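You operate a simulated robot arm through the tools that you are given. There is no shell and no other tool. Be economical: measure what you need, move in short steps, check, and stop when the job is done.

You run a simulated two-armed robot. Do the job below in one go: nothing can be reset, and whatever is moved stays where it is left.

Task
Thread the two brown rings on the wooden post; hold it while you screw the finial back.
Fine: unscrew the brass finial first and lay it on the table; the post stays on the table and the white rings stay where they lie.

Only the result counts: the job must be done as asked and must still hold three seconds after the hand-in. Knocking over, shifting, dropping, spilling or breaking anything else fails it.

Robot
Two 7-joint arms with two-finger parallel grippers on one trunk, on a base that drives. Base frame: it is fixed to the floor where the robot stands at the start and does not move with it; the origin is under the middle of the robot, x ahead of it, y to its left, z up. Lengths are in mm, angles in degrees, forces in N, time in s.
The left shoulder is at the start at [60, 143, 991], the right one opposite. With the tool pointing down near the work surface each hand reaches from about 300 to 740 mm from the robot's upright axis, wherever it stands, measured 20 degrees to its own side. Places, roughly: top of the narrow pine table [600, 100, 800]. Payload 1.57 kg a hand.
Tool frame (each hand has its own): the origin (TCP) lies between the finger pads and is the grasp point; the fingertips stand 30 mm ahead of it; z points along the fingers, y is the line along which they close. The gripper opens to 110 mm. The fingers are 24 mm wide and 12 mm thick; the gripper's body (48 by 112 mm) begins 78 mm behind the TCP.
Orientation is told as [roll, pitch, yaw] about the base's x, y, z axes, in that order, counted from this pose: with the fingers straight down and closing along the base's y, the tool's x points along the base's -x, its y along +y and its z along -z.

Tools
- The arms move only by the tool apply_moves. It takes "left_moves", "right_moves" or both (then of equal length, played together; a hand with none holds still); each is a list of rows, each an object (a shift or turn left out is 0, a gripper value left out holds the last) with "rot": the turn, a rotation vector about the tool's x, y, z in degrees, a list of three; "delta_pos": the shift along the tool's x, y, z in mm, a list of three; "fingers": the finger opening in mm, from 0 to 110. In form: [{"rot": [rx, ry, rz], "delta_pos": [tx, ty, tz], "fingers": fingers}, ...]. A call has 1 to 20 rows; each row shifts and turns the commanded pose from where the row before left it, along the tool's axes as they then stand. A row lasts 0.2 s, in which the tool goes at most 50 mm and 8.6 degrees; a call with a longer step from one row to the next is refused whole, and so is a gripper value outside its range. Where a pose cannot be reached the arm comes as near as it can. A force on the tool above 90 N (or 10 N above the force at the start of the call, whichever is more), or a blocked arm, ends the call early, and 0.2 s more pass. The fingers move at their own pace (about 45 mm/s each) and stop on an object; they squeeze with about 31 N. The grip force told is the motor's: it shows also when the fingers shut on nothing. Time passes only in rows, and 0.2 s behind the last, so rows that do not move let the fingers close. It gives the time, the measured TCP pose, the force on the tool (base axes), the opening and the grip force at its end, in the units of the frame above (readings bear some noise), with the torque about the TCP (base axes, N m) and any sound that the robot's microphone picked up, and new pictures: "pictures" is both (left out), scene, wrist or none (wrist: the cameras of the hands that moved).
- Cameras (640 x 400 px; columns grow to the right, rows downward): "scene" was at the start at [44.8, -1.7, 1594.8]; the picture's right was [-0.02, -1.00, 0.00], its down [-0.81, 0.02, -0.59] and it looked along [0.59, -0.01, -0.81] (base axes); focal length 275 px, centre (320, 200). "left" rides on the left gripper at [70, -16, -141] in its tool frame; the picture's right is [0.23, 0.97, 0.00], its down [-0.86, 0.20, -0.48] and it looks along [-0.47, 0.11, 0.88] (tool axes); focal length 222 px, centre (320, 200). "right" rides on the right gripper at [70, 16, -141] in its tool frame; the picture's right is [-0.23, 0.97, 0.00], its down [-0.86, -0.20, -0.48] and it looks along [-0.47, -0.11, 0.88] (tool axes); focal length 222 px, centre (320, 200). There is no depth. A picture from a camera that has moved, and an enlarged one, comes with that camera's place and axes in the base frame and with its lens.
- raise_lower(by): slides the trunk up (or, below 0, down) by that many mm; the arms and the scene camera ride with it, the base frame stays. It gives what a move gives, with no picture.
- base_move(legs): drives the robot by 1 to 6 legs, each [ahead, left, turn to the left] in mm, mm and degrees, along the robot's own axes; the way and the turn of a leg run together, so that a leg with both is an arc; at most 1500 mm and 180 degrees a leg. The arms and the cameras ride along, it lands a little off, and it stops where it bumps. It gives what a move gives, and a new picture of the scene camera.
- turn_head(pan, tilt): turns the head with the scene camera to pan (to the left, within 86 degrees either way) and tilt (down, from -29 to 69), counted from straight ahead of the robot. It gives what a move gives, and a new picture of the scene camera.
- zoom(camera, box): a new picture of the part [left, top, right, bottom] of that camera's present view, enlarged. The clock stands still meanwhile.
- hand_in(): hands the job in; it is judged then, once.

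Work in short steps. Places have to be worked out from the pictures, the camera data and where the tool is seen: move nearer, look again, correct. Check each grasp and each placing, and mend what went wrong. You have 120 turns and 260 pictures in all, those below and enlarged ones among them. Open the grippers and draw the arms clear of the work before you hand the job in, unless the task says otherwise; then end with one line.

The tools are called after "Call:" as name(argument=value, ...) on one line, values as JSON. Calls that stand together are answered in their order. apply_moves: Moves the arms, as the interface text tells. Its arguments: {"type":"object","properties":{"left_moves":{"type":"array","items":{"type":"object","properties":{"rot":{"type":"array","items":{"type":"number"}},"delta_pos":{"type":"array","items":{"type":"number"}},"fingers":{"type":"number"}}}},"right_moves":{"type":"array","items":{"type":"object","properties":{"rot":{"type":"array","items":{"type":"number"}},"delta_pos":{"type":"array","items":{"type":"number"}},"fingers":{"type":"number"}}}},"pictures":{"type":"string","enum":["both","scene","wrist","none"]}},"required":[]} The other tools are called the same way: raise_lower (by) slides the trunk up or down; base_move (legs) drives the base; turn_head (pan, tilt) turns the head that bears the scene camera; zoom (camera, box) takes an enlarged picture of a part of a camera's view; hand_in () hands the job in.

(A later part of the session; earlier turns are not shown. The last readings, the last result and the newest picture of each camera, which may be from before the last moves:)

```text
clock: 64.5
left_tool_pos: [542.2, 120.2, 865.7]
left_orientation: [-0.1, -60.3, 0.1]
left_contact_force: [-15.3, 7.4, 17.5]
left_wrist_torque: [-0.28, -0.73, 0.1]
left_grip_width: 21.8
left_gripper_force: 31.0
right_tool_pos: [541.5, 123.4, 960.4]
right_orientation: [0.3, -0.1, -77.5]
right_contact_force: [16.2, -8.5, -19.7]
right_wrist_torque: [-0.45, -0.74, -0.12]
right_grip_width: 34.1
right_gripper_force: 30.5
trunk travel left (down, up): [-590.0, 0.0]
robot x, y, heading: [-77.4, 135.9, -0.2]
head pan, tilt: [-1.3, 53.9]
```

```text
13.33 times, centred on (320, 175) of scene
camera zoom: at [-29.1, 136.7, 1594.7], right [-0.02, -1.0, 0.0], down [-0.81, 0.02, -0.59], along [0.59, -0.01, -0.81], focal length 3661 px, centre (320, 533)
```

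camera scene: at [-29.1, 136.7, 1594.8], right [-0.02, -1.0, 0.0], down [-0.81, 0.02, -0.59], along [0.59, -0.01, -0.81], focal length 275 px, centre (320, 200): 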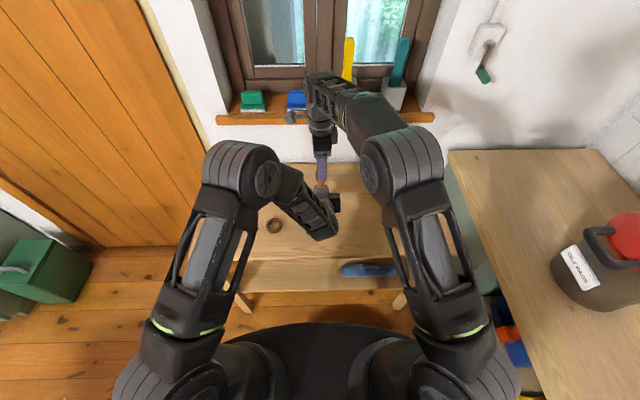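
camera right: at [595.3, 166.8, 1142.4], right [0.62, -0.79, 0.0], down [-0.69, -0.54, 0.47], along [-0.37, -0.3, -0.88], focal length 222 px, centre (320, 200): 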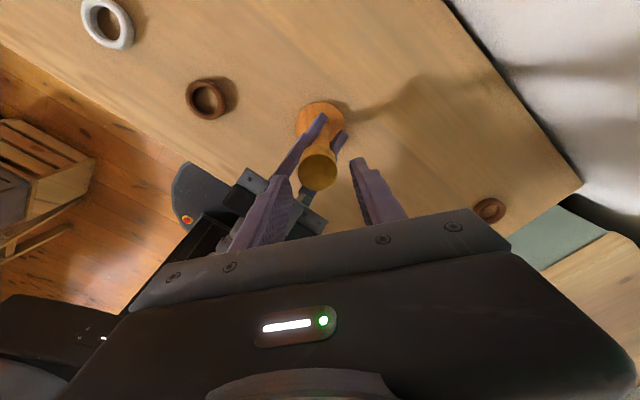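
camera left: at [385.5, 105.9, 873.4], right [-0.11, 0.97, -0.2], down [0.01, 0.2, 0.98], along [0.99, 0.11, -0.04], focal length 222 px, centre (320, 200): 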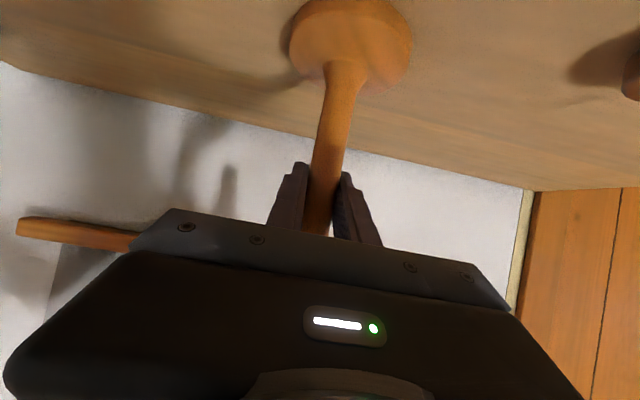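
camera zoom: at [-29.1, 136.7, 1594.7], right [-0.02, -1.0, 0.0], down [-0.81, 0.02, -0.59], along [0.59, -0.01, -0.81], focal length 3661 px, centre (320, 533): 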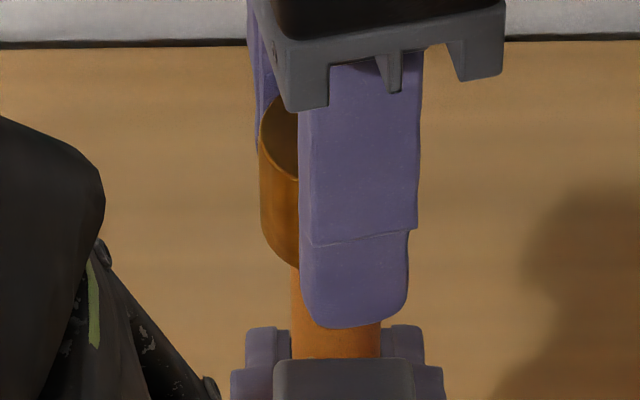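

Still threaded (−20 N). I'll go back down, re-open slightly, recentre +4 mm in y, re-grip, and keep turning.

Call:
apply_moves(right_moves=[{"delta_pos": [0, 0, 5]}, {"fingers": 44}, {}, {"delta_pos": [4, 0, 0]}, {"fingers": 20}, {}, {}], pictures="none")

Call:
zoom(camera="scene", box=[296, 160, 344, 190])

```text
clock: 66.1
left_tool_pos: [540.8, 121.0, 863.8]
left_orientation: [0.1, -60.0, -0.1]
left_contact_force: [5.1, -3.9, -0.8]
left_wrist_torque: [-0.01, 0.46, 0.02]
left_grip_width: 21.2
left_gripper_force: 30.4
right_tool_pos: [540.0, 127.8, 956.6]
right_orientation: [0.3, 0.0, -77.5]
right_contact_force: [-4.3, 2.8, 1.0]
right_wrist_torque: [0.09, 0.04, -0.01]
right_grip_width: 34.1
right_gripper_force: 30.7
trunk travel left (down, up): [-590.0, 0.0]
robot x, y, heading: [-74.7, 136.7, 0.3]
head pan, tilt: [-1.3, 53.9]
```

```text
13.33 times, centred on (320, 175) of scene
camera zoom: at [-29.4, 136.5, 1594.8], right [-0.02, -1.0, 0.0], down [-0.81, 0.02, -0.59], along [0.59, -0.01, -0.81], focal length 3661 px, centre (320, 533)
```

zoom: 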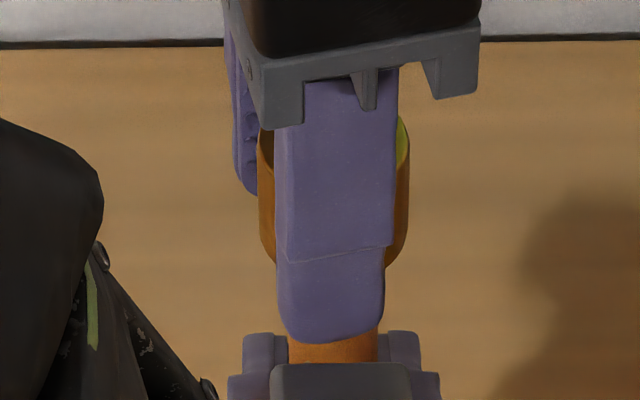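

Well centred. Turning 136°.

Call:
apply_moves(right_moves=[{"rot": [0, 0, -8.5]}, {"rot": [0, 0, -8.5]}, {"rot": [0, 0, -8.5]}, {"rot": [0, 0, -8.5]}, {"rot": [0, 0, -8.5]}, {"rot": [0, 0, -8.5]}, {"rot": [0, 0, -8.5]}, {"rot": [0, 0, -8.5]}, {"rot": [0, 0, -8.5]}, {"rot": [0, 0, -8.5]}, {"rot": [0, 0, -8.5]}, {"rot": [0, 0, -8.5]}, {"rot": [0, 0, -8.5]}, {"rot": [0, 0, -8.5]}, {"rot": [0, 0, -8.5]}, {"rot": [0, 0, -8.5]}], pictures="none")

Call:
zoom(camera="scene", box=[296, 160, 344, 190])

```text
clock: 69.5
left_tool_pos: [541.9, 128.7, 864.6]
left_orientation: [0.5, -60.2, 0.4]
left_contact_force: [-15.8, 38.9, 12.4]
left_wrist_torque: [-0.53, -1.01, 0.74]
left_grip_width: 22.8
left_gripper_force: 31.2
right_tool_pos: [542.2, 121.0, 959.5]
right_orientation: [-1.1, 0.0, 58.4]
right_contact_force: [18.8, -32.5, 14.5]
right_wrist_torque: [-0.86, -0.79, -1.02]
right_grip_width: 33.4
right_gripper_force: 30.9
trunk travel left (down, up): [-590.0, 0.0]
robot x, y, heading: [-74.9, 136.7, 0.1]
head pan, tilt: [-1.3, 53.9]
```

```text
13.33 times, centred on (320, 175) of scene
camera zoom: at [-31.6, 137.6, 1595.1], right [-0.02, -1.0, 0.0], down [-0.81, 0.02, -0.59], along [0.59, -0.01, -0.81], focal length 3661 px, centre (320, 533)
```

zoom: 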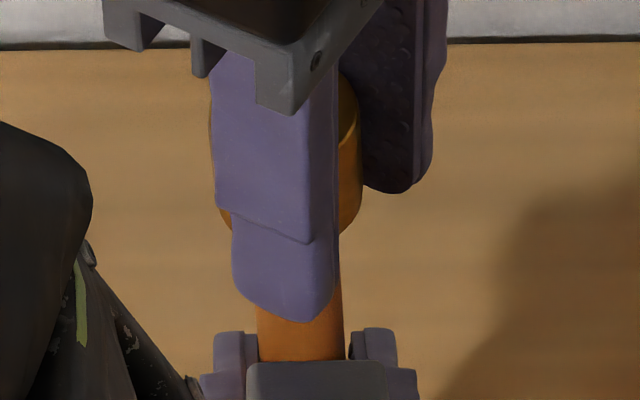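

The forces are large: my last y shift was wrong, because the near finger is offset when yawed. I'll open the right hand, raise it clear, and check the post.

Call:
apply_moves(right_moves=[{"fingers": 50}, {}, {}, {"delta_pos": [0, 0, -15]}, {"delta_pos": [0, 0, -15]}, {"delta_pos": [0, 0, -15]}], pictures="wrist")

Call:
zoom(camera="scene", box=[296, 160, 344, 190])

Call:
zoom(camera="right", box=[240, 90, 400, 190])

```text
clock: 70.9
left_tool_pos: [541.4, 119.4, 864.5]
left_orientation: [-0.1, -60.0, 0.0]
left_contact_force: [0.4, -4.4, 6.7]
left_wrist_torque: [-0.29, 0.17, 0.1]
left_grip_width: 21.2
left_gripper_force: 30.9
right_tool_pos: [539.8, 128.9, 1002.7]
right_orientation: [-0.1, -0.3, 58.6]
right_contact_force: [0.7, -0.1, 0.4]
right_wrist_torque: [0.01, -0.01, 0.02]
right_grip_width: 50.0
right_gripper_force: 0.0
trunk travel left (down, up): [-590.0, 0.0]
robot x, y, heading: [-73.1, 139.0, 0.2]
head pan, tilt: [-1.3, 53.9]
camera right: at [489.3, 77.4, 1143.4], right [-0.71, 0.7, 0.0], down [0.61, 0.62, 0.48], along [0.34, 0.34, -0.88], focal length 222 px, centre (320, 200)
```

right: 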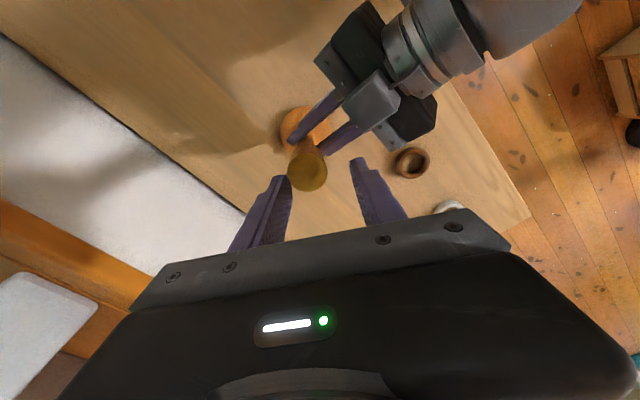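

```text
13.33 times, centred on (320, 175) of scene
camera zoom: at [-30.0, 136.4, 1594.9], right [-0.02, -1.0, 0.0], down [-0.81, 0.02, -0.59], along [0.59, -0.01, -0.81], focal length 3661 px, centre (320, 533)
```

zoom: 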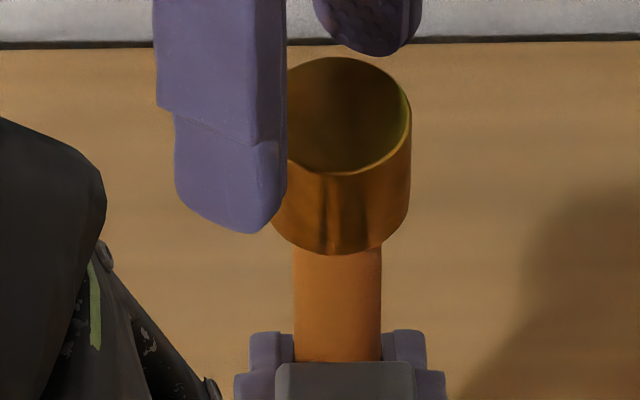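

```text
4.00 times, centred on (320, 140) of right
camera zoom: at [489.3, 77.4, 1143.4], right [-0.71, 0.7, 0.0], down [0.61, 0.62, 0.48], along [0.34, 0.34, -0.88], focal length 888 px, centre (320, 440)
```

zoom: 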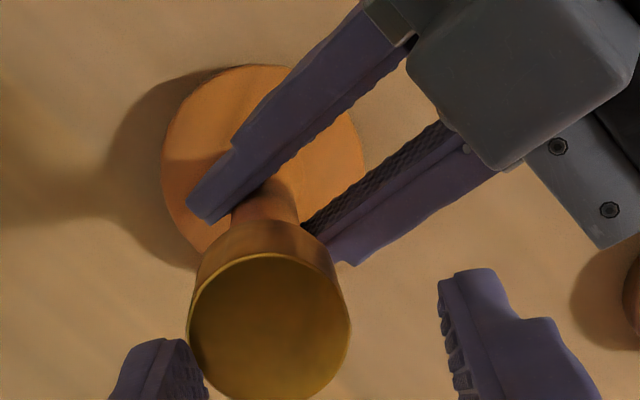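

The finial now looks higher or displaced. I'll check with the left camera and the scene view before going on.

Call:
apply_moves(left_moves=[{}], right_moves=[{"delta_pos": [0, 0, -40]}])

Call:
zoom(camera="scene", box=[270, 140, 382, 210])

```text
clock: 71.3
left_tool_pos: [541.7, 121.7, 864.4]
left_orientation: [0.0, -60.0, 0.0]
left_contact_force: [-1.8, -2.6, 9.8]
left_wrist_torque: [-0.18, 0.44, 0.09]
left_grip_width: 21.2
left_gripper_force: 30.9
right_tool_pos: [542.8, 126.5, 1043.1]
right_orientation: [-0.1, -0.2, 58.7]
right_contact_force: [0.8, 0.9, 0.5]
right_wrist_torque: [0.0, -0.01, 0.0]
right_grip_width: 50.1
right_gripper_force: 0.0
trunk travel left (down, up): [-590.0, 0.0]
robot x, y, heading: [-74.8, 139.9, -0.0]
head pan, tilt: [-1.3, 53.9]
camera scene: at [-30.3, 136.5, 1594.8], right [-0.02, -1.0, 0.0], down [-0.81, 0.02, -0.59], along [0.59, -0.01, -0.81], focal length 275 px, centre (320, 200)
camera right: at [491.5, 76.0, 1184.5], right [-0.71, 0.7, 0.0], down [0.61, 0.63, 0.48], along [0.34, 0.34, -0.88], focal length 222 px, centre (320, 200)
camera left: at [384.8, 105.5, 873.8], right [-0.11, 0.97, -0.2], down [0.01, 0.2, 0.98], along [0.99, 0.11, -0.03], focal length 222 px, centre (320, 200)
```

scene: 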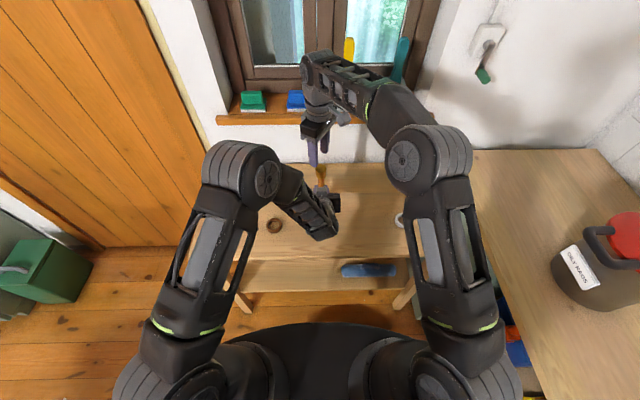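
right: 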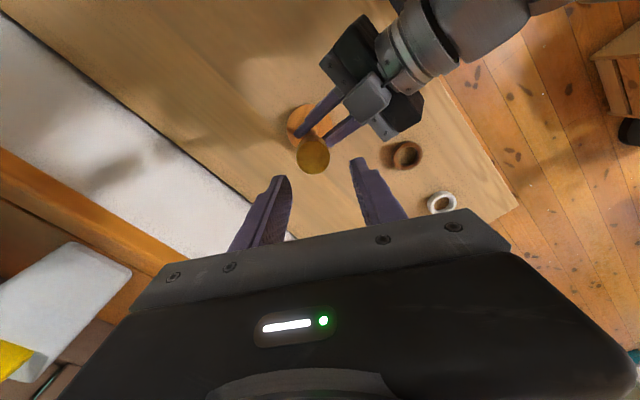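
left: 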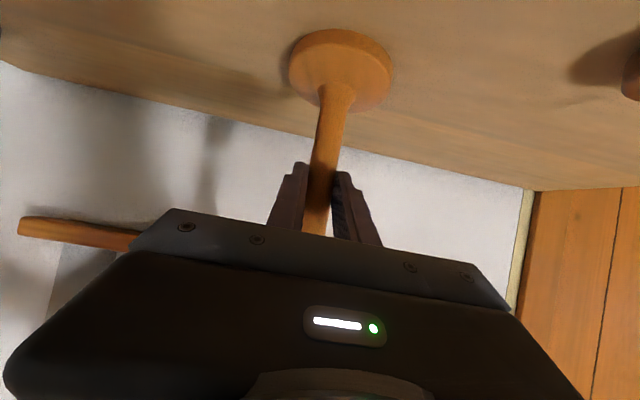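

```text
5.71 times, centred on (326, 175) of scene
camera zoom: at [-30.3, 136.5, 1594.8], right [-0.02, -1.0, 0.0], down [-0.81, 0.02, -0.59], along [0.59, -0.01, -0.81], focal length 1569 px, centre (286, 343)
```

zoom: 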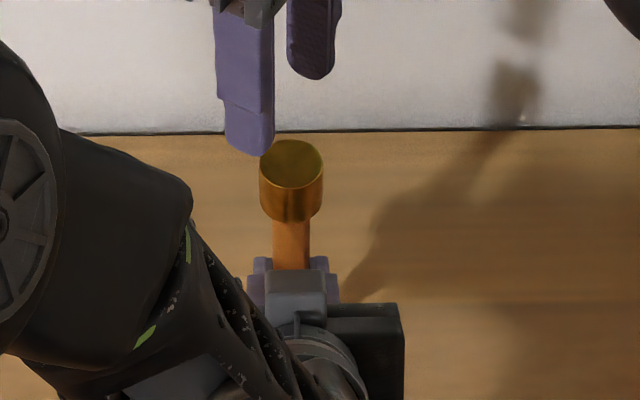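

The post base seems lifted or tilted in the left grip. I'll lower the left hand in small steps until the base rests flat, watching the force.

Call:
apply_moves(left_moves=[{"delta_pos": [2.6, 0, 1.5]}, {"delta_pos": [2.6, 0, 1.5]}, {}], pictures="wrist")

Call:
zoom(camera="right", box=[240, 90, 400, 190])

```text
clock: 72.1
left_tool_pos: [544.2, 120.2, 862.1]
left_orientation: [0.0, -60.7, 0.2]
left_contact_force: [7.2, -0.9, 29.3]
left_wrist_torque: [0.01, 0.02, -0.01]
left_grip_width: 21.3
left_gripper_force: 30.9
right_tool_pos: [541.4, 127.0, 1042.9]
right_orientation: [-0.3, -0.2, 58.6]
right_contact_force: [-1.1, -0.2, 0.1]
right_wrist_torque: [0.01, 0.01, -0.04]
right_grip_width: 50.2
right_gripper_force: 0.0
trunk travel left (down, up): [-590.0, 0.0]
robot x, y, heading: [-73.7, 138.1, 0.3]
head pan, tilt: [-1.3, 53.9]
camera left: at [388.0, 104.8, 869.8], right [-0.11, 0.97, -0.2], down [0.0, 0.2, 0.98], along [0.99, 0.11, -0.03], focal length 222 px, centre (320, 200)
```

left: 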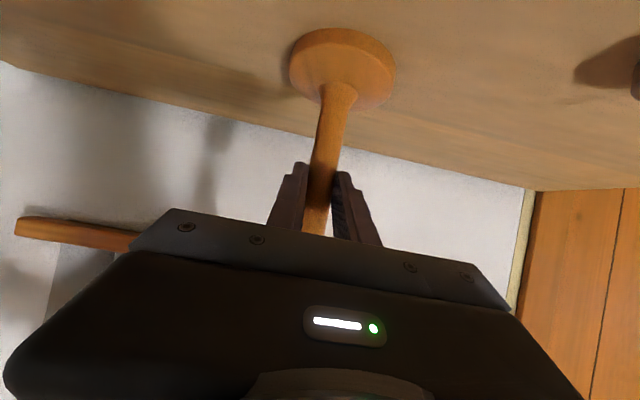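

```text
4.00 times, centred on (320, 140) of right
camera zoom: at [490.9, 76.2, 1185.0], right [-0.71, 0.7, 0.0], down [0.61, 0.63, 0.48], along [0.34, 0.34, -0.88], focal length 888 px, centre (320, 440)
```

zoom: 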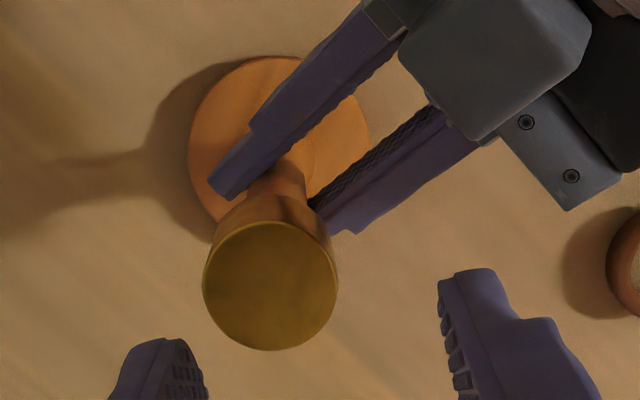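

The base is bearing on the table (29 N). I'll relax 3 mm and open the left fingers slightly so the post settles flat.

Call:
apply_moves(left_moves=[{"delta_pos": [-2.6, 0, -1.5]}, {"fingers": 26}, {"fingers": 32}, {}, {}], pictures="wrist")

Call:
zoom(camera="scene", box=[296, 160, 344, 190])

Call:
zoom(camera="right", box=[240, 90, 400, 190])

```text
clock: 73.3
left_tool_pos: [544.0, 121.2, 859.6]
left_orientation: [0.0, -60.0, -0.1]
left_contact_force: [-1.0, -0.1, 0.3]
left_wrist_torque: [0.0, 0.03, -0.02]
left_grip_width: 32.1
left_gripper_force: 0.1
right_tool_pos: [542.8, 126.3, 1041.6]
right_orientation: [-0.3, -0.2, 58.6]
right_contact_force: [0.3, -0.5, -0.6]
right_wrist_torque: [0.01, 0.0, -0.01]
right_grip_width: 50.0
right_gripper_force: 0.0
trunk travel left (down, up): [-590.0, 0.0]
robot x, y, heading: [-72.7, 138.2, -0.0]
head pan, tilt: [-1.3, 53.9]
camera left: at [387.1, 104.8, 869.7], right [-0.11, 0.97, -0.2], down [0.01, 0.2, 0.98], along [0.99, 0.11, -0.04], focal length 222 px, centre (320, 200)
```

left: 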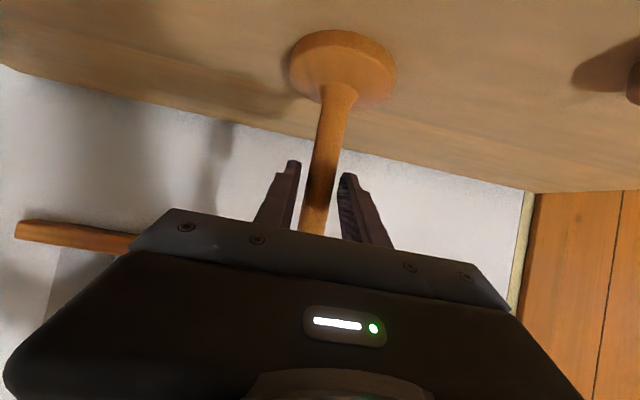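

```text
13.33 times, centred on (320, 175) of scene
camera zoom: at [-29.2, 136.7, 1594.8], right [-0.02, -1.0, 0.0], down [-0.81, 0.02, -0.59], along [0.59, -0.01, -0.81], focal length 3661 px, centre (320, 533)
```

zoom: 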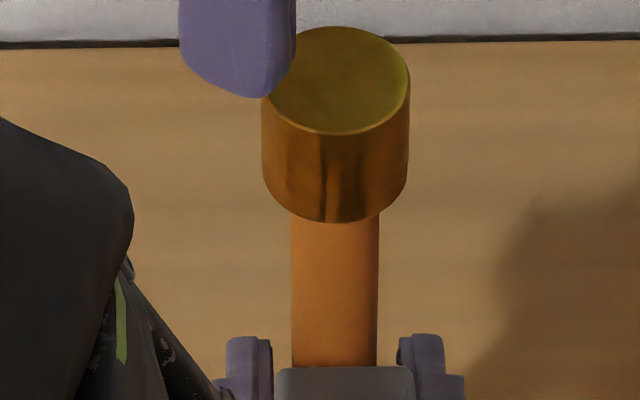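

```text
4.00 times, centred on (320, 140) of right
camera zoom: at [492.3, 75.9, 1183.9], right [-0.71, 0.7, 0.0], down [0.61, 0.62, 0.48], along [0.34, 0.34, -0.88], focal length 888 px, centre (320, 440)
```

zoom: 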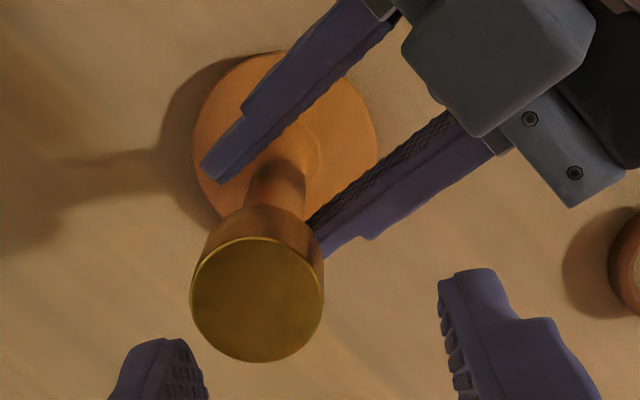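

The post stands free, shifted to about [562,120]. I'll bring the right hand over it and let it centre the free post by gripping at two yaws.

Call:
apply_moves(right_moves=[{"delta_pos": [-5.3, -20.2, 10], "fingers": 56}, {"delta_pos": [0, 0, 30]}, {}], left_moves=[{"delta_pos": [-6.6, 0, 6.6], "fingers": 40}, {"delta_pos": [-6.6, 0, 6.5]}, {}], pictures="wrist")

Call:
zoom(camera="right", box=[240, 90, 400, 190])

```text
clock: 74.1
left_tool_pos: [561.7, 120.1, 864.2]
left_orientation: [0.0, -60.0, -0.1]
left_contact_force: [0.4, -0.1, -0.1]
left_wrist_torque: [0.03, -0.02, -0.02]
left_grip_width: 40.1
left_gripper_force: 0.0
right_tool_pos: [558.2, 119.3, 1002.4]
right_orientation: [-0.2, -0.1, 58.6]
right_contact_force: [-0.4, 0.8, 0.0]
right_wrist_torque: [0.0, 0.01, -0.01]
right_grip_width: 56.0
right_gripper_force: 0.1
trunk travel left (down, up): [-590.0, 0.0]
robot x, y, heading: [-73.6, 141.1, 0.0]
head pan, tilt: [-1.3, 53.9]
camera right: at [509.0, 69.2, 1143.8], right [-0.71, 0.7, 0.0], down [0.61, 0.62, 0.48], along [0.34, 0.34, -0.88], focal length 222 px, centre (320, 200)
camera left: at [404.6, 104.3, 873.7], right [-0.11, 0.97, -0.2], down [0.01, 0.2, 0.98], along [0.99, 0.11, -0.04], focal length 222 px, centre (320, 200)
```

right: 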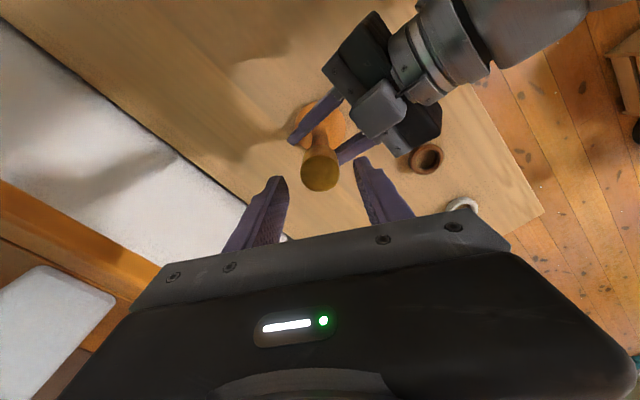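
left: 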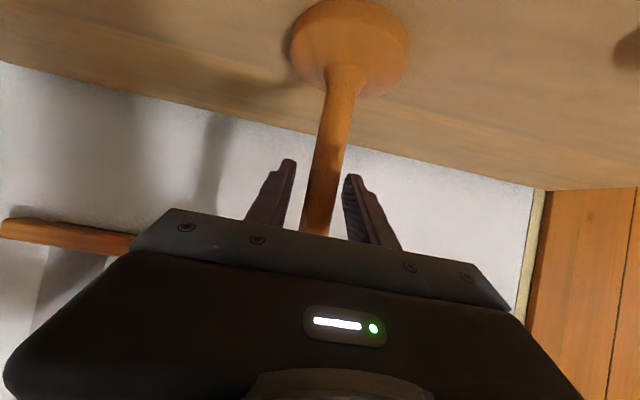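

```text
4.00 times, centred on (320, 140) of right
camera zoom: at [509.0, 69.2, 1143.8], right [-0.71, 0.7, 0.0], down [0.61, 0.62, 0.48], along [0.34, 0.34, -0.88], focal length 888 px, centre (320, 440)
```

zoom: 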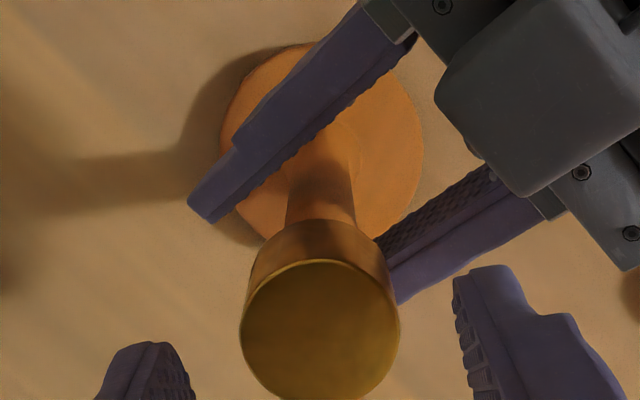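

Aligned. Lowering and gripping the free post at yaw 58 for the first centring.

Call:
apply_moves(right_moves=[{"delta_pos": [0, 0, 20]}, {"delta_pos": [0, 0, 22]}, {"fingers": 20}, {}, {}, {"fingers": 50}, {}, {}, {"rot": [0, 0, 8.5]}, {"rot": [0, 0, 8.5]}, {"rot": [0, 0, 8.5]}, {"rot": [0, 0, 8.5]}, {"rot": [0, 0, 8.5]}, {"rot": [0, 0, 8.5]}, {"rot": [0, 0, 8.5]}, {"rot": [0, 0, 8.5]}, {"rot": [0, 0, 8.5]}, {"rot": [0, 0, 8.5]}, {"rot": [0, 0, 5]}], pictures="wrist")

Call:
zoom(camera="scene", box=[296, 150, 344, 180])

```text
clock: 78.1
left_tool_pos: [560.5, 120.4, 863.7]
left_orientation: [0.0, -60.0, 0.0]
left_contact_force: [-1.2, -0.4, 0.4]
left_wrist_torque: [-0.02, -0.02, 0.02]
left_grip_width: 39.9
left_gripper_force: 0.0
right_tool_pos: [558.6, 121.3, 960.4]
right_orientation: [0.2, -0.3, -31.5]
right_contact_force: [0.3, 0.5, -0.2]
right_wrist_torque: [0.01, 0.02, 0.0]
right_grip_width: 50.2
right_gripper_force: 0.1
trunk travel left (down, up): [-590.0, 0.0]
robot x, y, heading: [-72.8, 141.0, 0.1]
head pan, tilt: [-1.3, 53.9]
camera right: at [508.5, 171.7, 1101.4], right [0.7, 0.71, 0.0], down [0.62, -0.62, 0.48], along [0.34, -0.34, -0.88], focal length 222 px, centre (320, 200)
```

right: 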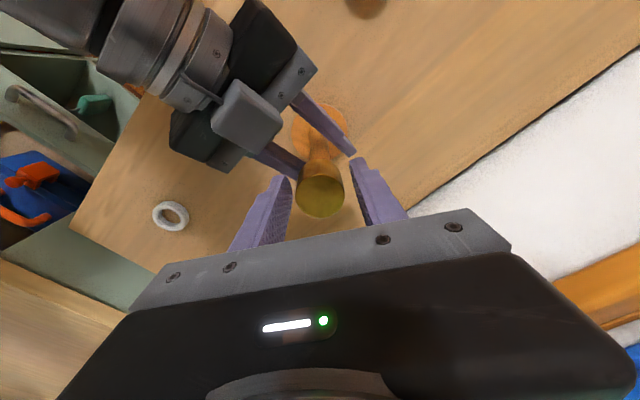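

```text
13.33 times, centred on (320, 165) of scene
camera zoom: at [-29.2, 136.7, 1594.8], right [-0.02, -1.0, 0.0], down [-0.81, 0.02, -0.59], along [0.59, -0.01, -0.81], focal length 3661 px, centre (320, 667)
```

zoom: 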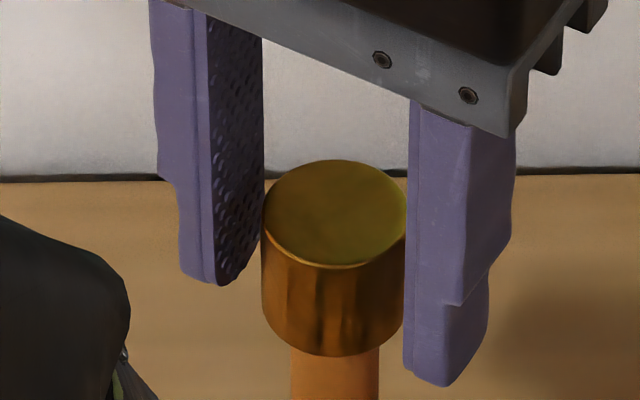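

Second centring grip at yaw −31, then I'll open and rotate to −128.

Call:
apply_moves(right_moves=[{"fingers": 20}, {}, {}, {"fingers": 48}, {}, {}, {"rot": [0, 0, 8.5]}, {"rot": [0, 0, 8.5]}, {"rot": [0, 0, 8.5]}, {"rot": [0, 0, 8.5]}, {"rot": [0, 0, 8.5]}, {"rot": [0, 0, 8.5]}, {"rot": [0, 0, 8.5]}, {"rot": [0, 0, 8.5]}, {"rot": [0, 0, 8.5]}, {"rot": [0, 0, 8.5]}, {"rot": [0, 0, 8.5]}, {"fingers": 20}, {}, {}], pictures="wrist")

Call:
zoom(camera="left", box=[220, 0, 420, 250])

```text
clock: 82.3
left_tool_pos: [561.1, 120.0, 864.5]
left_orientation: [0.0, -60.0, 0.0]
left_contact_force: [-0.2, 0.8, 0.9]
left_wrist_torque: [-0.01, -0.03, 0.03]
left_grip_width: 40.0
left_gripper_force: 0.0
right_tool_pos: [560.3, 122.9, 960.4]
right_orientation: [0.2, 0.2, -124.9]
right_contact_force: [1.3, 0.0, 0.1]
right_wrist_torque: [0.03, -0.03, 0.04]
right_grip_width: 33.3
right_gripper_force: 31.0
trunk travel left (down, up): [-590.0, 0.0]
robot x, y, heading: [-73.9, 136.3, -0.2]
head pan, tilt: [-1.3, 53.9]
camera right: at [612.8, 169.4, 1101.9], right [0.67, -0.74, 0.0], down [-0.66, -0.59, 0.47], along [-0.35, -0.32, -0.88], focal length 222 px, centre (320, 200)
```

right: 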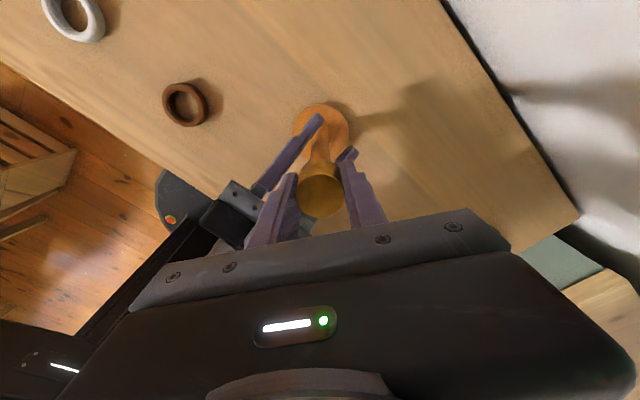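

```text
1.60 times, centred on (320, 125) of left
camera zoom: at [404.6, 104.3, 873.8], right [-0.11, 0.97, -0.2], down [0.01, 0.2, 0.98], along [0.99, 0.11, -0.04], focal length 355 px, centre (320, 320)
```

zoom: 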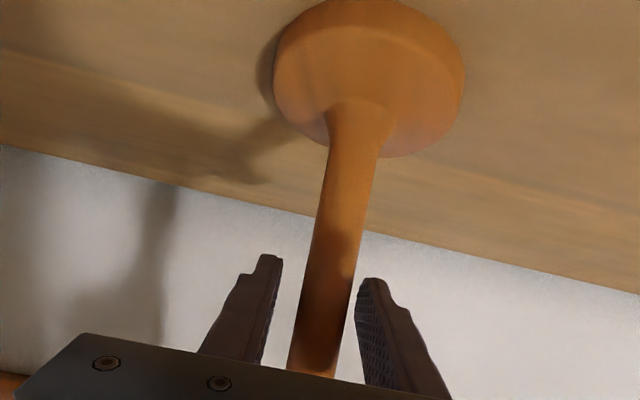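

The right hand now holds the finial on its axis. The left needs about +2.3 mm in y; I'll shift it, then close.

Call:
apply_moves(left_moves=[{"delta_pos": [0, 2.3, 0]}, {"fingers": 10}, {}, {}, {}], pictures="none")

```text
clock: 83.5
left_tool_pos: [559.7, 120.7, 863.7]
left_orientation: [0.1, -60.0, 0.0]
left_contact_force: [0.9, -4.1, 0.6]
left_wrist_torque: [0.05, 0.07, 0.06]
left_grip_width: 21.3
left_gripper_force: 31.0
right_tool_pos: [560.5, 120.7, 960.8]
right_orientation: [0.2, 0.2, -124.9]
right_contact_force: [0.5, 3.1, 0.1]
right_wrist_torque: [0.13, -0.02, 0.0]
right_grip_width: 33.0
right_gripper_force: 30.5
trunk travel left (down, up): [-590.0, 0.0]
robot x, y, heading: [-77.3, 136.3, -0.2]
head pan, tilt: [-1.3, 53.9]
```

Small forces. Turning 85° counter-clockwise, then checking.

Call:
apply_moves(left_moves=[{"delta_pos": [0, -0.7, 0]}, {}, {}, {}, {}, {}, {}, {}, {}, {}], right_moves=[{"rot": [0, 0, -8.5]}, {"rot": [0, 0, -8.5]}, {"rot": [0, 0, -8.5]}, {"rot": [0, 0, -8.5]}, {"rot": [0, 0, -8.5]}, {"rot": [0, 0, -8.5]}, {"rot": [0, 0, -8.5]}, {"rot": [0, 0, -8.5]}, {"rot": [0, 0, -8.5]}, {"rot": [0, 0, -8.5]}], pictures="none")

Call:
zoom(camera="scene", box=[296, 150, 344, 180])

```text
clock: 85.7
left_tool_pos: [560.2, 122.3, 864.0]
left_orientation: [0.0, -60.0, 0.1]
left_contact_force: [3.8, -5.6, 0.7]
left_wrist_torque: [0.11, 0.12, 0.37]
left_grip_width: 21.4
left_gripper_force: 30.7
right_tool_pos: [559.0, 122.1, 959.8]
right_orientation: [0.3, -0.2, -39.9]
right_contact_force: [-4.9, 6.1, 0.9]
right_wrist_torque: [0.28, 0.42, -0.38]
right_grip_width: 33.1
right_gripper_force: 31.0
trunk travel left (down, up): [-590.0, 0.0]
robot x, y, heading: [-73.6, 137.1, -0.2]
head pan, tilt: [-1.3, 53.9]
```

```text
13.33 times, centred on (320, 165) of scene
camera zoom: at [-29.5, 136.6, 1594.8], right [-0.02, -1.0, 0.0], down [-0.81, 0.02, -0.59], along [0.59, -0.01, -0.81], focal length 3661 px, centre (320, 667)
```

zoom: 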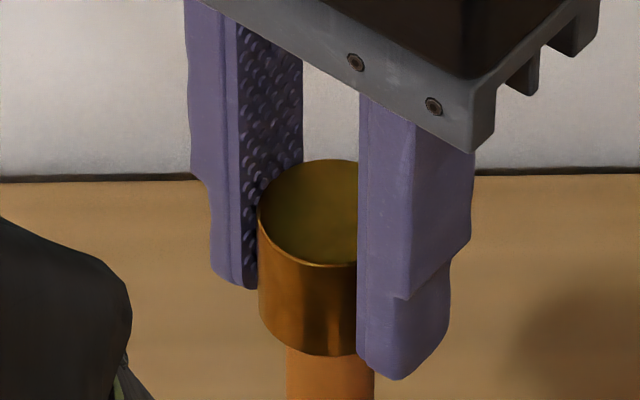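

Torque is steady at 0.38 N·m, so something resists. I need a side view of the joint: I'll release both hands, raise the right, and retract the left for a look.

Call:
apply_moves(right_moves=[{"fingers": 50}, {}, {}, {"delta_pos": [0, 0, -25]}, {"delta_pos": [0, 0, -30]}, {}, {}, {}, {}, {}], left_moves=[{}, {}, {"fingers": 60}, {}, {}, {"delta_pos": [0, 0, -40]}, {"delta_pos": [0, 0, -40]}, {"delta_pos": [-22, 0, -12]}, {"delta_pos": [-22, 0, 0]}, {}], pictures="wrist")

Call:
zoom(camera="left", box=[240, 80, 400, 220])

Call:
zoom(camera="right", box=[240, 90, 400, 190])

```text
clock: 87.9
left_tool_pos: [503.7, 119.7, 949.8]
left_orientation: [0.1, -60.0, -0.1]
left_contact_force: [-0.7, 0.4, 0.2]
left_wrist_torque: [0.02, -0.01, 0.06]
left_grip_width: 60.0
left_gripper_force: 0.0
right_tool_pos: [561.6, 122.6, 1013.5]
right_orientation: [0.2, -0.2, -40.0]
right_contact_force: [-0.7, -0.4, -0.1]
right_wrist_torque: [0.0, -0.01, 0.01]
right_grip_width: 50.3
right_gripper_force: 0.1
trunk travel left (down, up): [-590.0, 0.0]
robot x, y, heading: [-72.9, 139.6, 0.5]
head pan, tilt: [-1.3, 53.9]
camera right: at [517.8, 180.4, 1155.5], right [0.8, 0.6, 0.0], down [0.53, -0.7, 0.48], along [0.29, -0.38, -0.88], focal length 222 px, centre (320, 200)
camera left: at [346.8, 104.2, 959.2], right [-0.11, 0.97, -0.2], down [0.01, 0.2, 0.98], along [0.99, 0.11, -0.04], focal length 222 px, centre (320, 200)
```

right: 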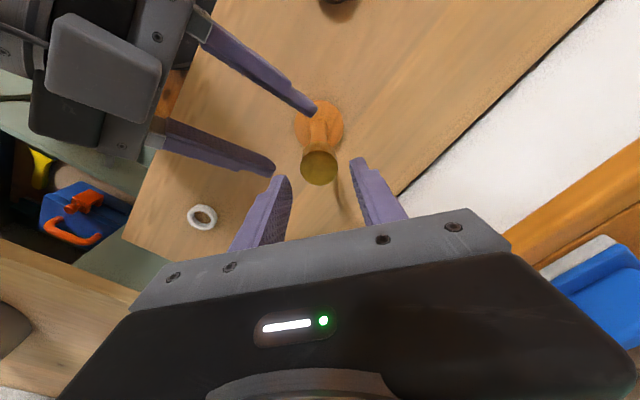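
left: 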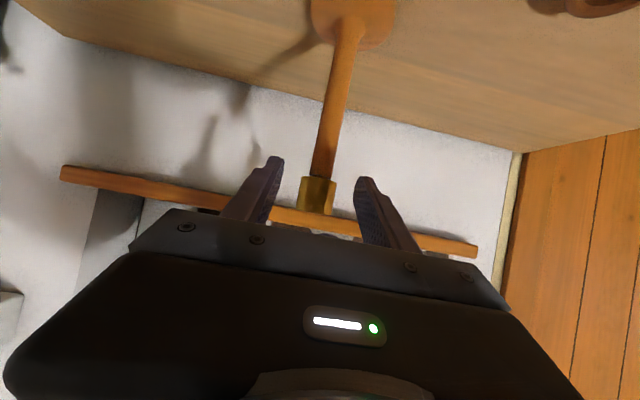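

```text
2.86 times, centred on (320, 150) of left
camera zoom: at [346.8, 104.2, 959.2], right [-0.11, 0.97, -0.2], down [0.01, 0.2, 0.98], along [0.99, 0.11, -0.04], focal length 635 px, centre (320, 343)
```

zoom: 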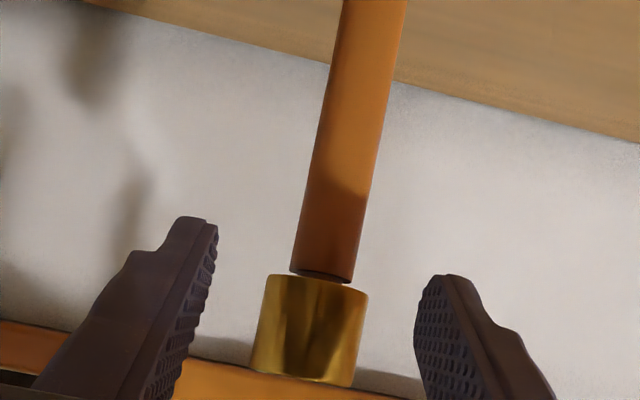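

```text
4.00 times, centred on (320, 140) of right
camera zoom: at [517.8, 180.4, 1155.5], right [0.8, 0.6, 0.0], down [0.53, -0.7, 0.48], along [0.29, -0.38, -0.88], focal length 888 px, centre (320, 440)
```

zoom: 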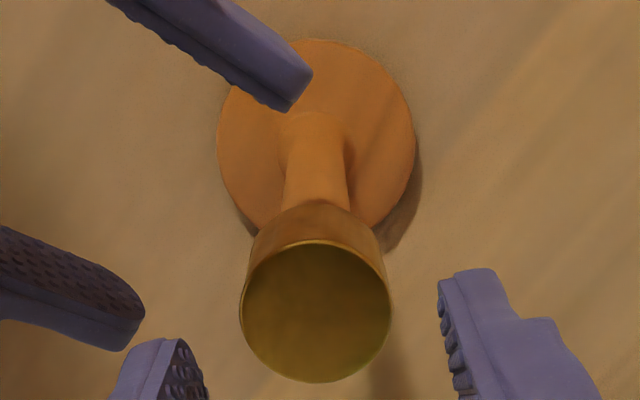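

There is now a small gap between shaft and finial, so counter-clockwise does unscrew. I'll re-grip with the left and test the torque in both directions.

Call:
apply_moves(left_moves=[{"delta_pos": [22, 0, 0]}, {"delta_pos": [22, 0, 12]}, {"delta_pos": [0, 0, 40]}, {"delta_pos": [0, 0.5, 41]}, {"fingers": 30}, {}, {}, {}, {"fingers": 10}, {}, {}, {}], right_moves=[{}, {}, {"delta_pos": [0, 0, 27]}, {"delta_pos": [0, 0, 27]}, {"fingers": 20}, {}, {}, {}, {}, {}, {}, {}], pictures="none")

Call:
apply_moves(right_moves=[{"rot": [0, 0, 8.5]}, {"rot": [0, 0, 8.5]}, {"rot": [0, 0, 8.5]}], pictures="none")

Call:
apply_moves(right_moves=[{"rot": [0, 0, -8.5]}, {"rot": [0, 0, -8.5]}, {"rot": [0, 0, -8.5]}, {"rot": [0, 0, -8.5]}], pictures="none")

```text
clock: 90.5
left_tool_pos: [561.6, 121.3, 865.9]
left_orientation: [0.0, -60.1, 0.0]
left_contact_force: [1.2, 4.0, 0.4]
left_wrist_torque: [-0.1, 0.03, -0.02]
left_grip_width: 21.3
left_gripper_force: 30.7
right_tool_pos: [560.3, 122.2, 961.4]
right_orientation: [0.1, -0.2, -40.0]
right_contact_force: [-0.9, -4.4, -0.9]
right_wrist_torque: [-0.2, 0.1, 0.0]
right_grip_width: 33.1
right_gripper_force: 30.6
trunk travel left (down, up): [-590.0, 0.0]
robot x, y, heading: [-76.9, 141.1, 0.0]
head pan, tilt: [-1.3, 53.9]
```

```text
clock: 91.3
left_tool_pos: [562.1, 121.3, 866.5]
left_orientation: [0.1, -59.9, 0.1]
left_contact_force: [-3.6, 7.2, 1.9]
left_wrist_torque: [-0.11, -0.43, -0.07]
left_grip_width: 21.5
left_gripper_force: 30.7
right_tool_pos: [560.2, 122.7, 961.3]
right_orientation: [0.3, -0.3, -65.6]
right_contact_force: [3.8, -7.8, -1.8]
right_wrist_torque: [-0.51, 0.04, -0.01]
right_grip_width: 33.0
right_gripper_force: 31.2
trunk travel left (down, up): [-590.0, 0.0]
robot x, y, heading: [-73.1, 137.5, -0.0]
head pan, tilt: [-1.3, 53.9]
```

```text
clock: 92.3
left_tool_pos: [560.6, 120.0, 865.6]
left_orientation: [0.0, -60.0, -0.1]
left_contact_force: [0.6, 0.5, 0.5]
left_wrist_torque: [0.06, -0.05, -0.02]
left_grip_width: 21.6
left_gripper_force: 31.2
right_tool_pos: [559.5, 123.4, 962.6]
right_orientation: [0.3, -0.2, -31.2]
right_contact_force: [-0.5, 0.0, 0.0]
right_wrist_torque: [0.0, 0.03, 0.02]
right_grip_width: 33.2
right_gripper_force: 30.6
trunk travel left (down, up): [-590.0, 0.0]
robot x, y, heading: [-72.3, 136.6, 0.3]
head pan, tilt: [-1.3, 53.9]
```

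Both directions are torque-free here. Continuing counter-clockwise 85°.

Call:
apply_moves(right_moves=[{"rot": [0, 0, -8.5], "delta_pos": [0, 0, -0.1]}, {"rot": [0, 0, -8.5], "delta_pos": [0, 0, -0.1]}, {"rot": [0, 0, -8.5], "delta_pos": [0, 0, -0.1]}, {"rot": [0, 0, -8.5], "delta_pos": [0, 0, -0.1]}, {"rot": [0, 0, -8.5], "delta_pos": [0, 0, -0.1]}, {"rot": [0, 0, -8.5], "delta_pos": [0, 0, -0.1]}, {"rot": [0, 0, -8.5], "delta_pos": [0, 0, -0.1]}, {"rot": [0, 0, -8.5], "delta_pos": [0, 0, -0.1]}, {"rot": [0, 0, -8.5], "delta_pos": [0, 0, -0.1]}, {"rot": [0, 0, -8.5], "delta_pos": [0, 0, -0.1]}], pictures="none")

Call:
zoom(camera="scene", box=[296, 150, 344, 180])

```text
clock: 94.5
left_tool_pos: [560.1, 121.1, 865.5]
left_orientation: [0.1, -60.0, 0.0]
left_contact_force: [-0.6, -0.6, 0.5]
left_wrist_torque: [-0.04, 0.04, 0.02]
left_grip_width: 21.6
left_gripper_force: 31.0
right_tool_pos: [559.2, 122.6, 963.1]
right_orientation: [-0.2, -0.2, 53.6]
right_contact_force: [0.3, 0.5, -0.9]
right_wrist_torque: [0.0, -0.01, 0.01]
right_grip_width: 33.2
right_gripper_force: 30.8
trunk travel left (down, up): [-590.0, 0.0]
robot x, y, heading: [-75.5, 140.7, 0.0]
head pan, tilt: [-1.3, 53.9]
```

```text
13.33 times, centred on (320, 165) of scene
camera zoom: at [-29.1, 136.6, 1594.8], right [-0.02, -1.0, 0.0], down [-0.81, 0.02, -0.59], along [0.59, -0.01, -0.81], focal length 3661 px, centre (320, 667)
```

zoom: 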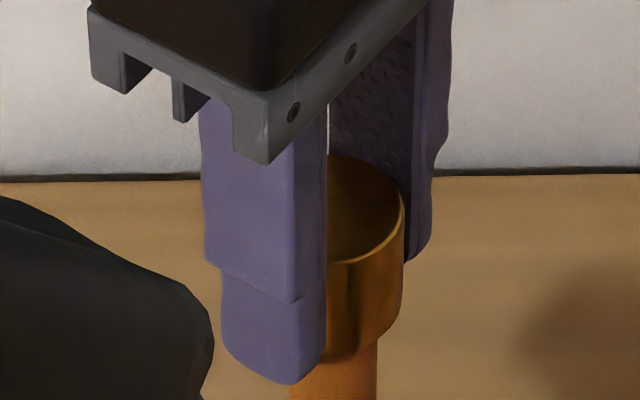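

All forces are zero, even after 1 mm of lift. Testing a 4 mm lift.

Call:
apply_moves(right_moves=[{"delta_pos": [0, 0, -2]}, {"delta_pos": [0, 0, -2]}], pictures="none")

Call:
zoom(camera="scene", box=[296, 150, 344, 180])

```text
clock: 95.1
left_tool_pos: [560.7, 121.6, 866.1]
left_orientation: [-0.1, -59.9, 0.0]
left_contact_force: [0.0, -0.4, -0.7]
left_wrist_torque: [0.02, 0.03, 0.0]
left_grip_width: 21.2
left_gripper_force: 31.3
right_tool_pos: [560.7, 121.8, 965.9]
right_orientation: [-0.2, -0.1, 53.6]
right_contact_force: [0.9, -0.1, 0.1]
right_wrist_torque: [-0.03, 0.01, -0.02]
right_grip_width: 33.4
right_gripper_force: 31.3
trunk travel left (down, up): [-590.0, 0.0]
robot x, y, heading: [-74.6, 137.5, 0.1]
head pan, tilt: [-1.3, 53.9]
```

```text
13.33 times, centred on (320, 165) of scene
camera zoom: at [-29.1, 136.6, 1594.8], right [-0.02, -1.0, 0.0], down [-0.81, 0.02, -0.59], along [0.59, -0.01, -0.81], focal length 3661 px, centre (320, 667)
```

zoom: 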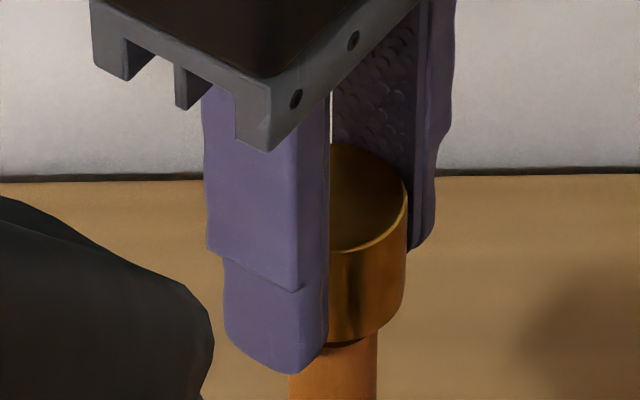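

It's free: the finial rises with zero force. Lifting it off.

Call:
apply_moves(right_moves=[{"delta_pos": [0, 0, -8]}, {"delta_pos": [0, 0, -12]}, {"delta_pos": [0, 0, -20]}, {"delta_pos": [0, 0, -20]}])

Call:
zoom(camera="scene", box=[280, 135, 376, 195])

```text
clock: 96.1
left_tool_pos: [560.9, 120.7, 865.9]
left_orientation: [0.0, -60.0, 0.0]
left_contact_force: [0.4, 0.4, 0.1]
left_wrist_torque: [0.01, -0.02, 0.01]
left_grip_width: 21.3
left_gripper_force: 30.8
right_tool_pos: [558.1, 120.8, 1026.3]
right_orientation: [-0.2, -0.2, 53.6]
right_contact_force: [0.8, 0.0, -0.6]
right_wrist_torque: [0.0, 0.01, -0.02]
right_grip_width: 33.2
right_gripper_force: 31.3
trunk travel left (down, up): [-590.0, 0.0]
robot x, y, heading: [-73.9, 139.0, -0.0]
head pan, tilt: [-1.3, 53.9]
camera scene: at [-29.3, 136.7, 1594.7], right [-0.02, -1.0, 0.0], down [-0.81, 0.02, -0.59], along [0.59, -0.01, -0.81], focal length 275 px, centre (320, 200)
camera right: at [504.0, 74.7, 1168.2], right [-0.65, 0.76, 0.0], down [0.67, 0.57, 0.48], along [0.37, 0.31, -0.88], focal length 222 px, centre (320, 200)
```

scene: 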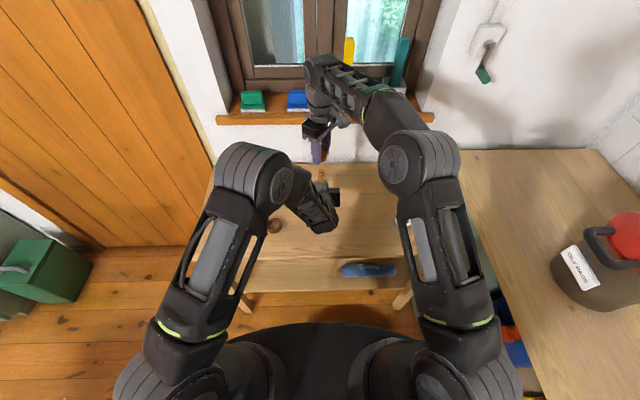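
right: 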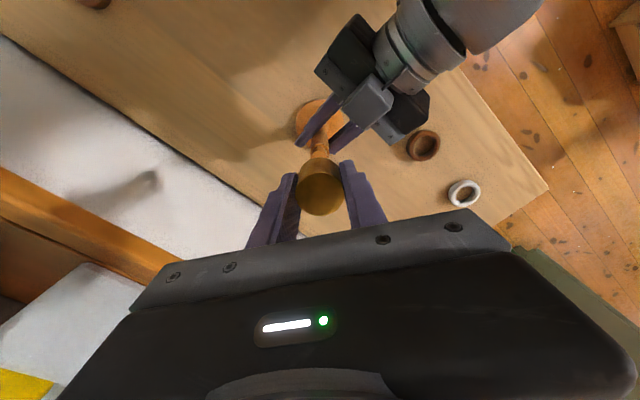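

```text
6.67 times, centred on (328, 165) of scene
camera zoom: at [-29.3, 136.7, 1594.7], right [-0.02, -1.0, 0.0], down [-0.81, 0.02, -0.59], along [0.59, -0.01, -0.81], focal length 1830 px, centre (267, 433)
```

zoom: 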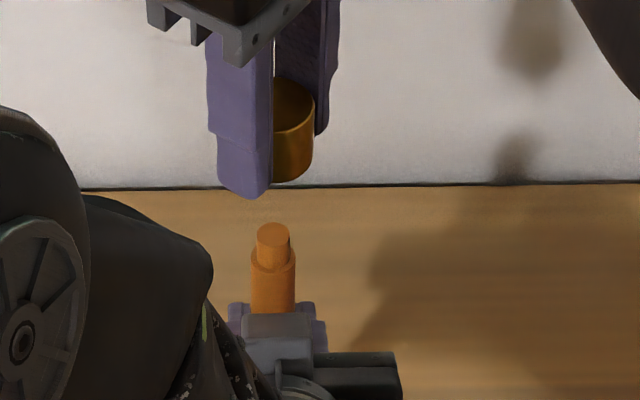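

Finial is off and the stud is visible. I'll set it upright on free table at about [540,−10], first descending to z≈800.

Call:
apply_moves(right_moves=[{"delta_pos": [28.8, -15.6, 0]}, {"delta_pos": [28.8, -15.6, 0]}, {"delta_pos": [28.8, -15.6, 0]}, {"delta_pos": [28.8, -15.6, 0]}, {"delta_pos": [0, 0, 40]}, {"delta_pos": [0, 0, 40]}, {"delta_pos": [0, 0, 40]}, {"delta_pos": [0, 0, 40]}, {"delta_pos": [0, 0, 40]}, {"delta_pos": [0, 0, 26]}, {}])

```text
clock: 98.5
left_tool_pos: [561.3, 121.0, 866.0]
left_orientation: [0.0, -60.0, 0.1]
left_contact_force: [0.6, 0.1, 0.1]
left_wrist_torque: [-0.01, 0.01, 0.0]
left_grip_width: 21.4
left_gripper_force: 31.2
right_tool_pos: [541.2, -10.5, 800.5]
right_orientation: [-0.2, -0.2, 53.5]
right_contact_force: [0.0, 0.2, -0.7]
right_wrist_torque: [0.03, -0.04, -0.01]
right_grip_width: 33.4
right_gripper_force: 30.8
trunk travel left (down, up): [-590.0, 0.0]
robot x, y, heading: [-72.6, 139.1, -0.1]
head pan, tilt: [-1.3, 53.9]
camera scene: at [-29.1, 136.7, 1594.8], right [-0.02, -1.0, 0.0], down [-0.81, 0.02, -0.59], along [0.59, -0.01, -0.81], focal length 275 px, centre (320, 200)
camera right: at [486.0, -56.9, 940.3], right [-0.65, 0.76, 0.0], down [0.67, 0.57, 0.48], along [0.37, 0.31, -0.88], focal length 222 px, centre (320, 200)
```

scene: 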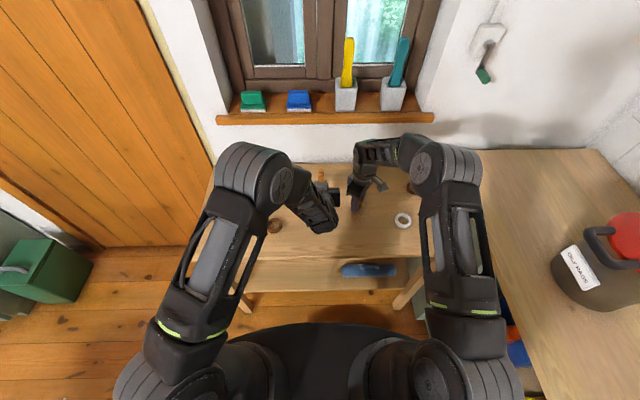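
right: 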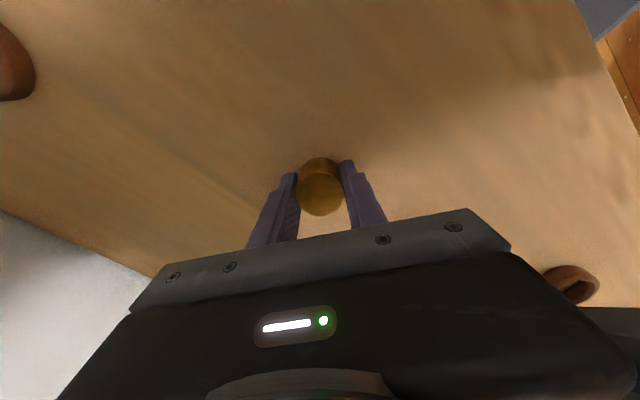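

Lowering in small steps, watching for contact.

Call:
apply_moves(right_moves=[{"delta_pos": [0, 0, 4]}, {"delta_pos": [0, 0, 4]}, {"delta_pos": [0, 0, 4]}], pictures="wrist")

```text
clock: 99.3
left_tool_pos: [560.9, 120.9, 866.8]
left_orientation: [-0.1, -59.9, 0.0]
left_contact_force: [0.3, -0.1, 0.0]
left_wrist_torque: [-0.01, -0.02, 0.03]
left_grip_width: 21.2
left_gripper_force: 30.6
right_tool_pos: [541.8, -7.6, 790.3]
right_orientation: [-0.4, -0.3, 53.5]
right_contact_force: [-3.1, -1.9, 11.7]
right_wrist_torque: [0.01, 0.36, 0.05]
right_grip_width: 33.1
right_gripper_force: 31.4
trunk travel left (down, up): [-590.0, 0.0]
robot x, y, heading: [-74.6, 136.4, -0.2]
head pan, tilt: [-1.3, 53.9]
camera right: at [487.1, -54.8, 930.9], right [-0.65, 0.76, 0.0], down [0.66, 0.57, 0.48], along [0.37, 0.31, -0.87], focal length 222 px, centre (320, 200)
```

right: 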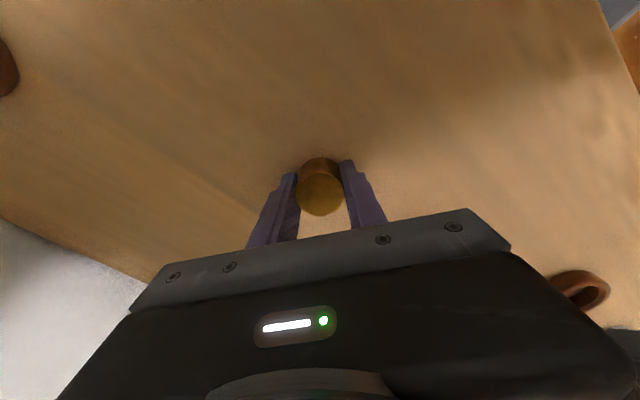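

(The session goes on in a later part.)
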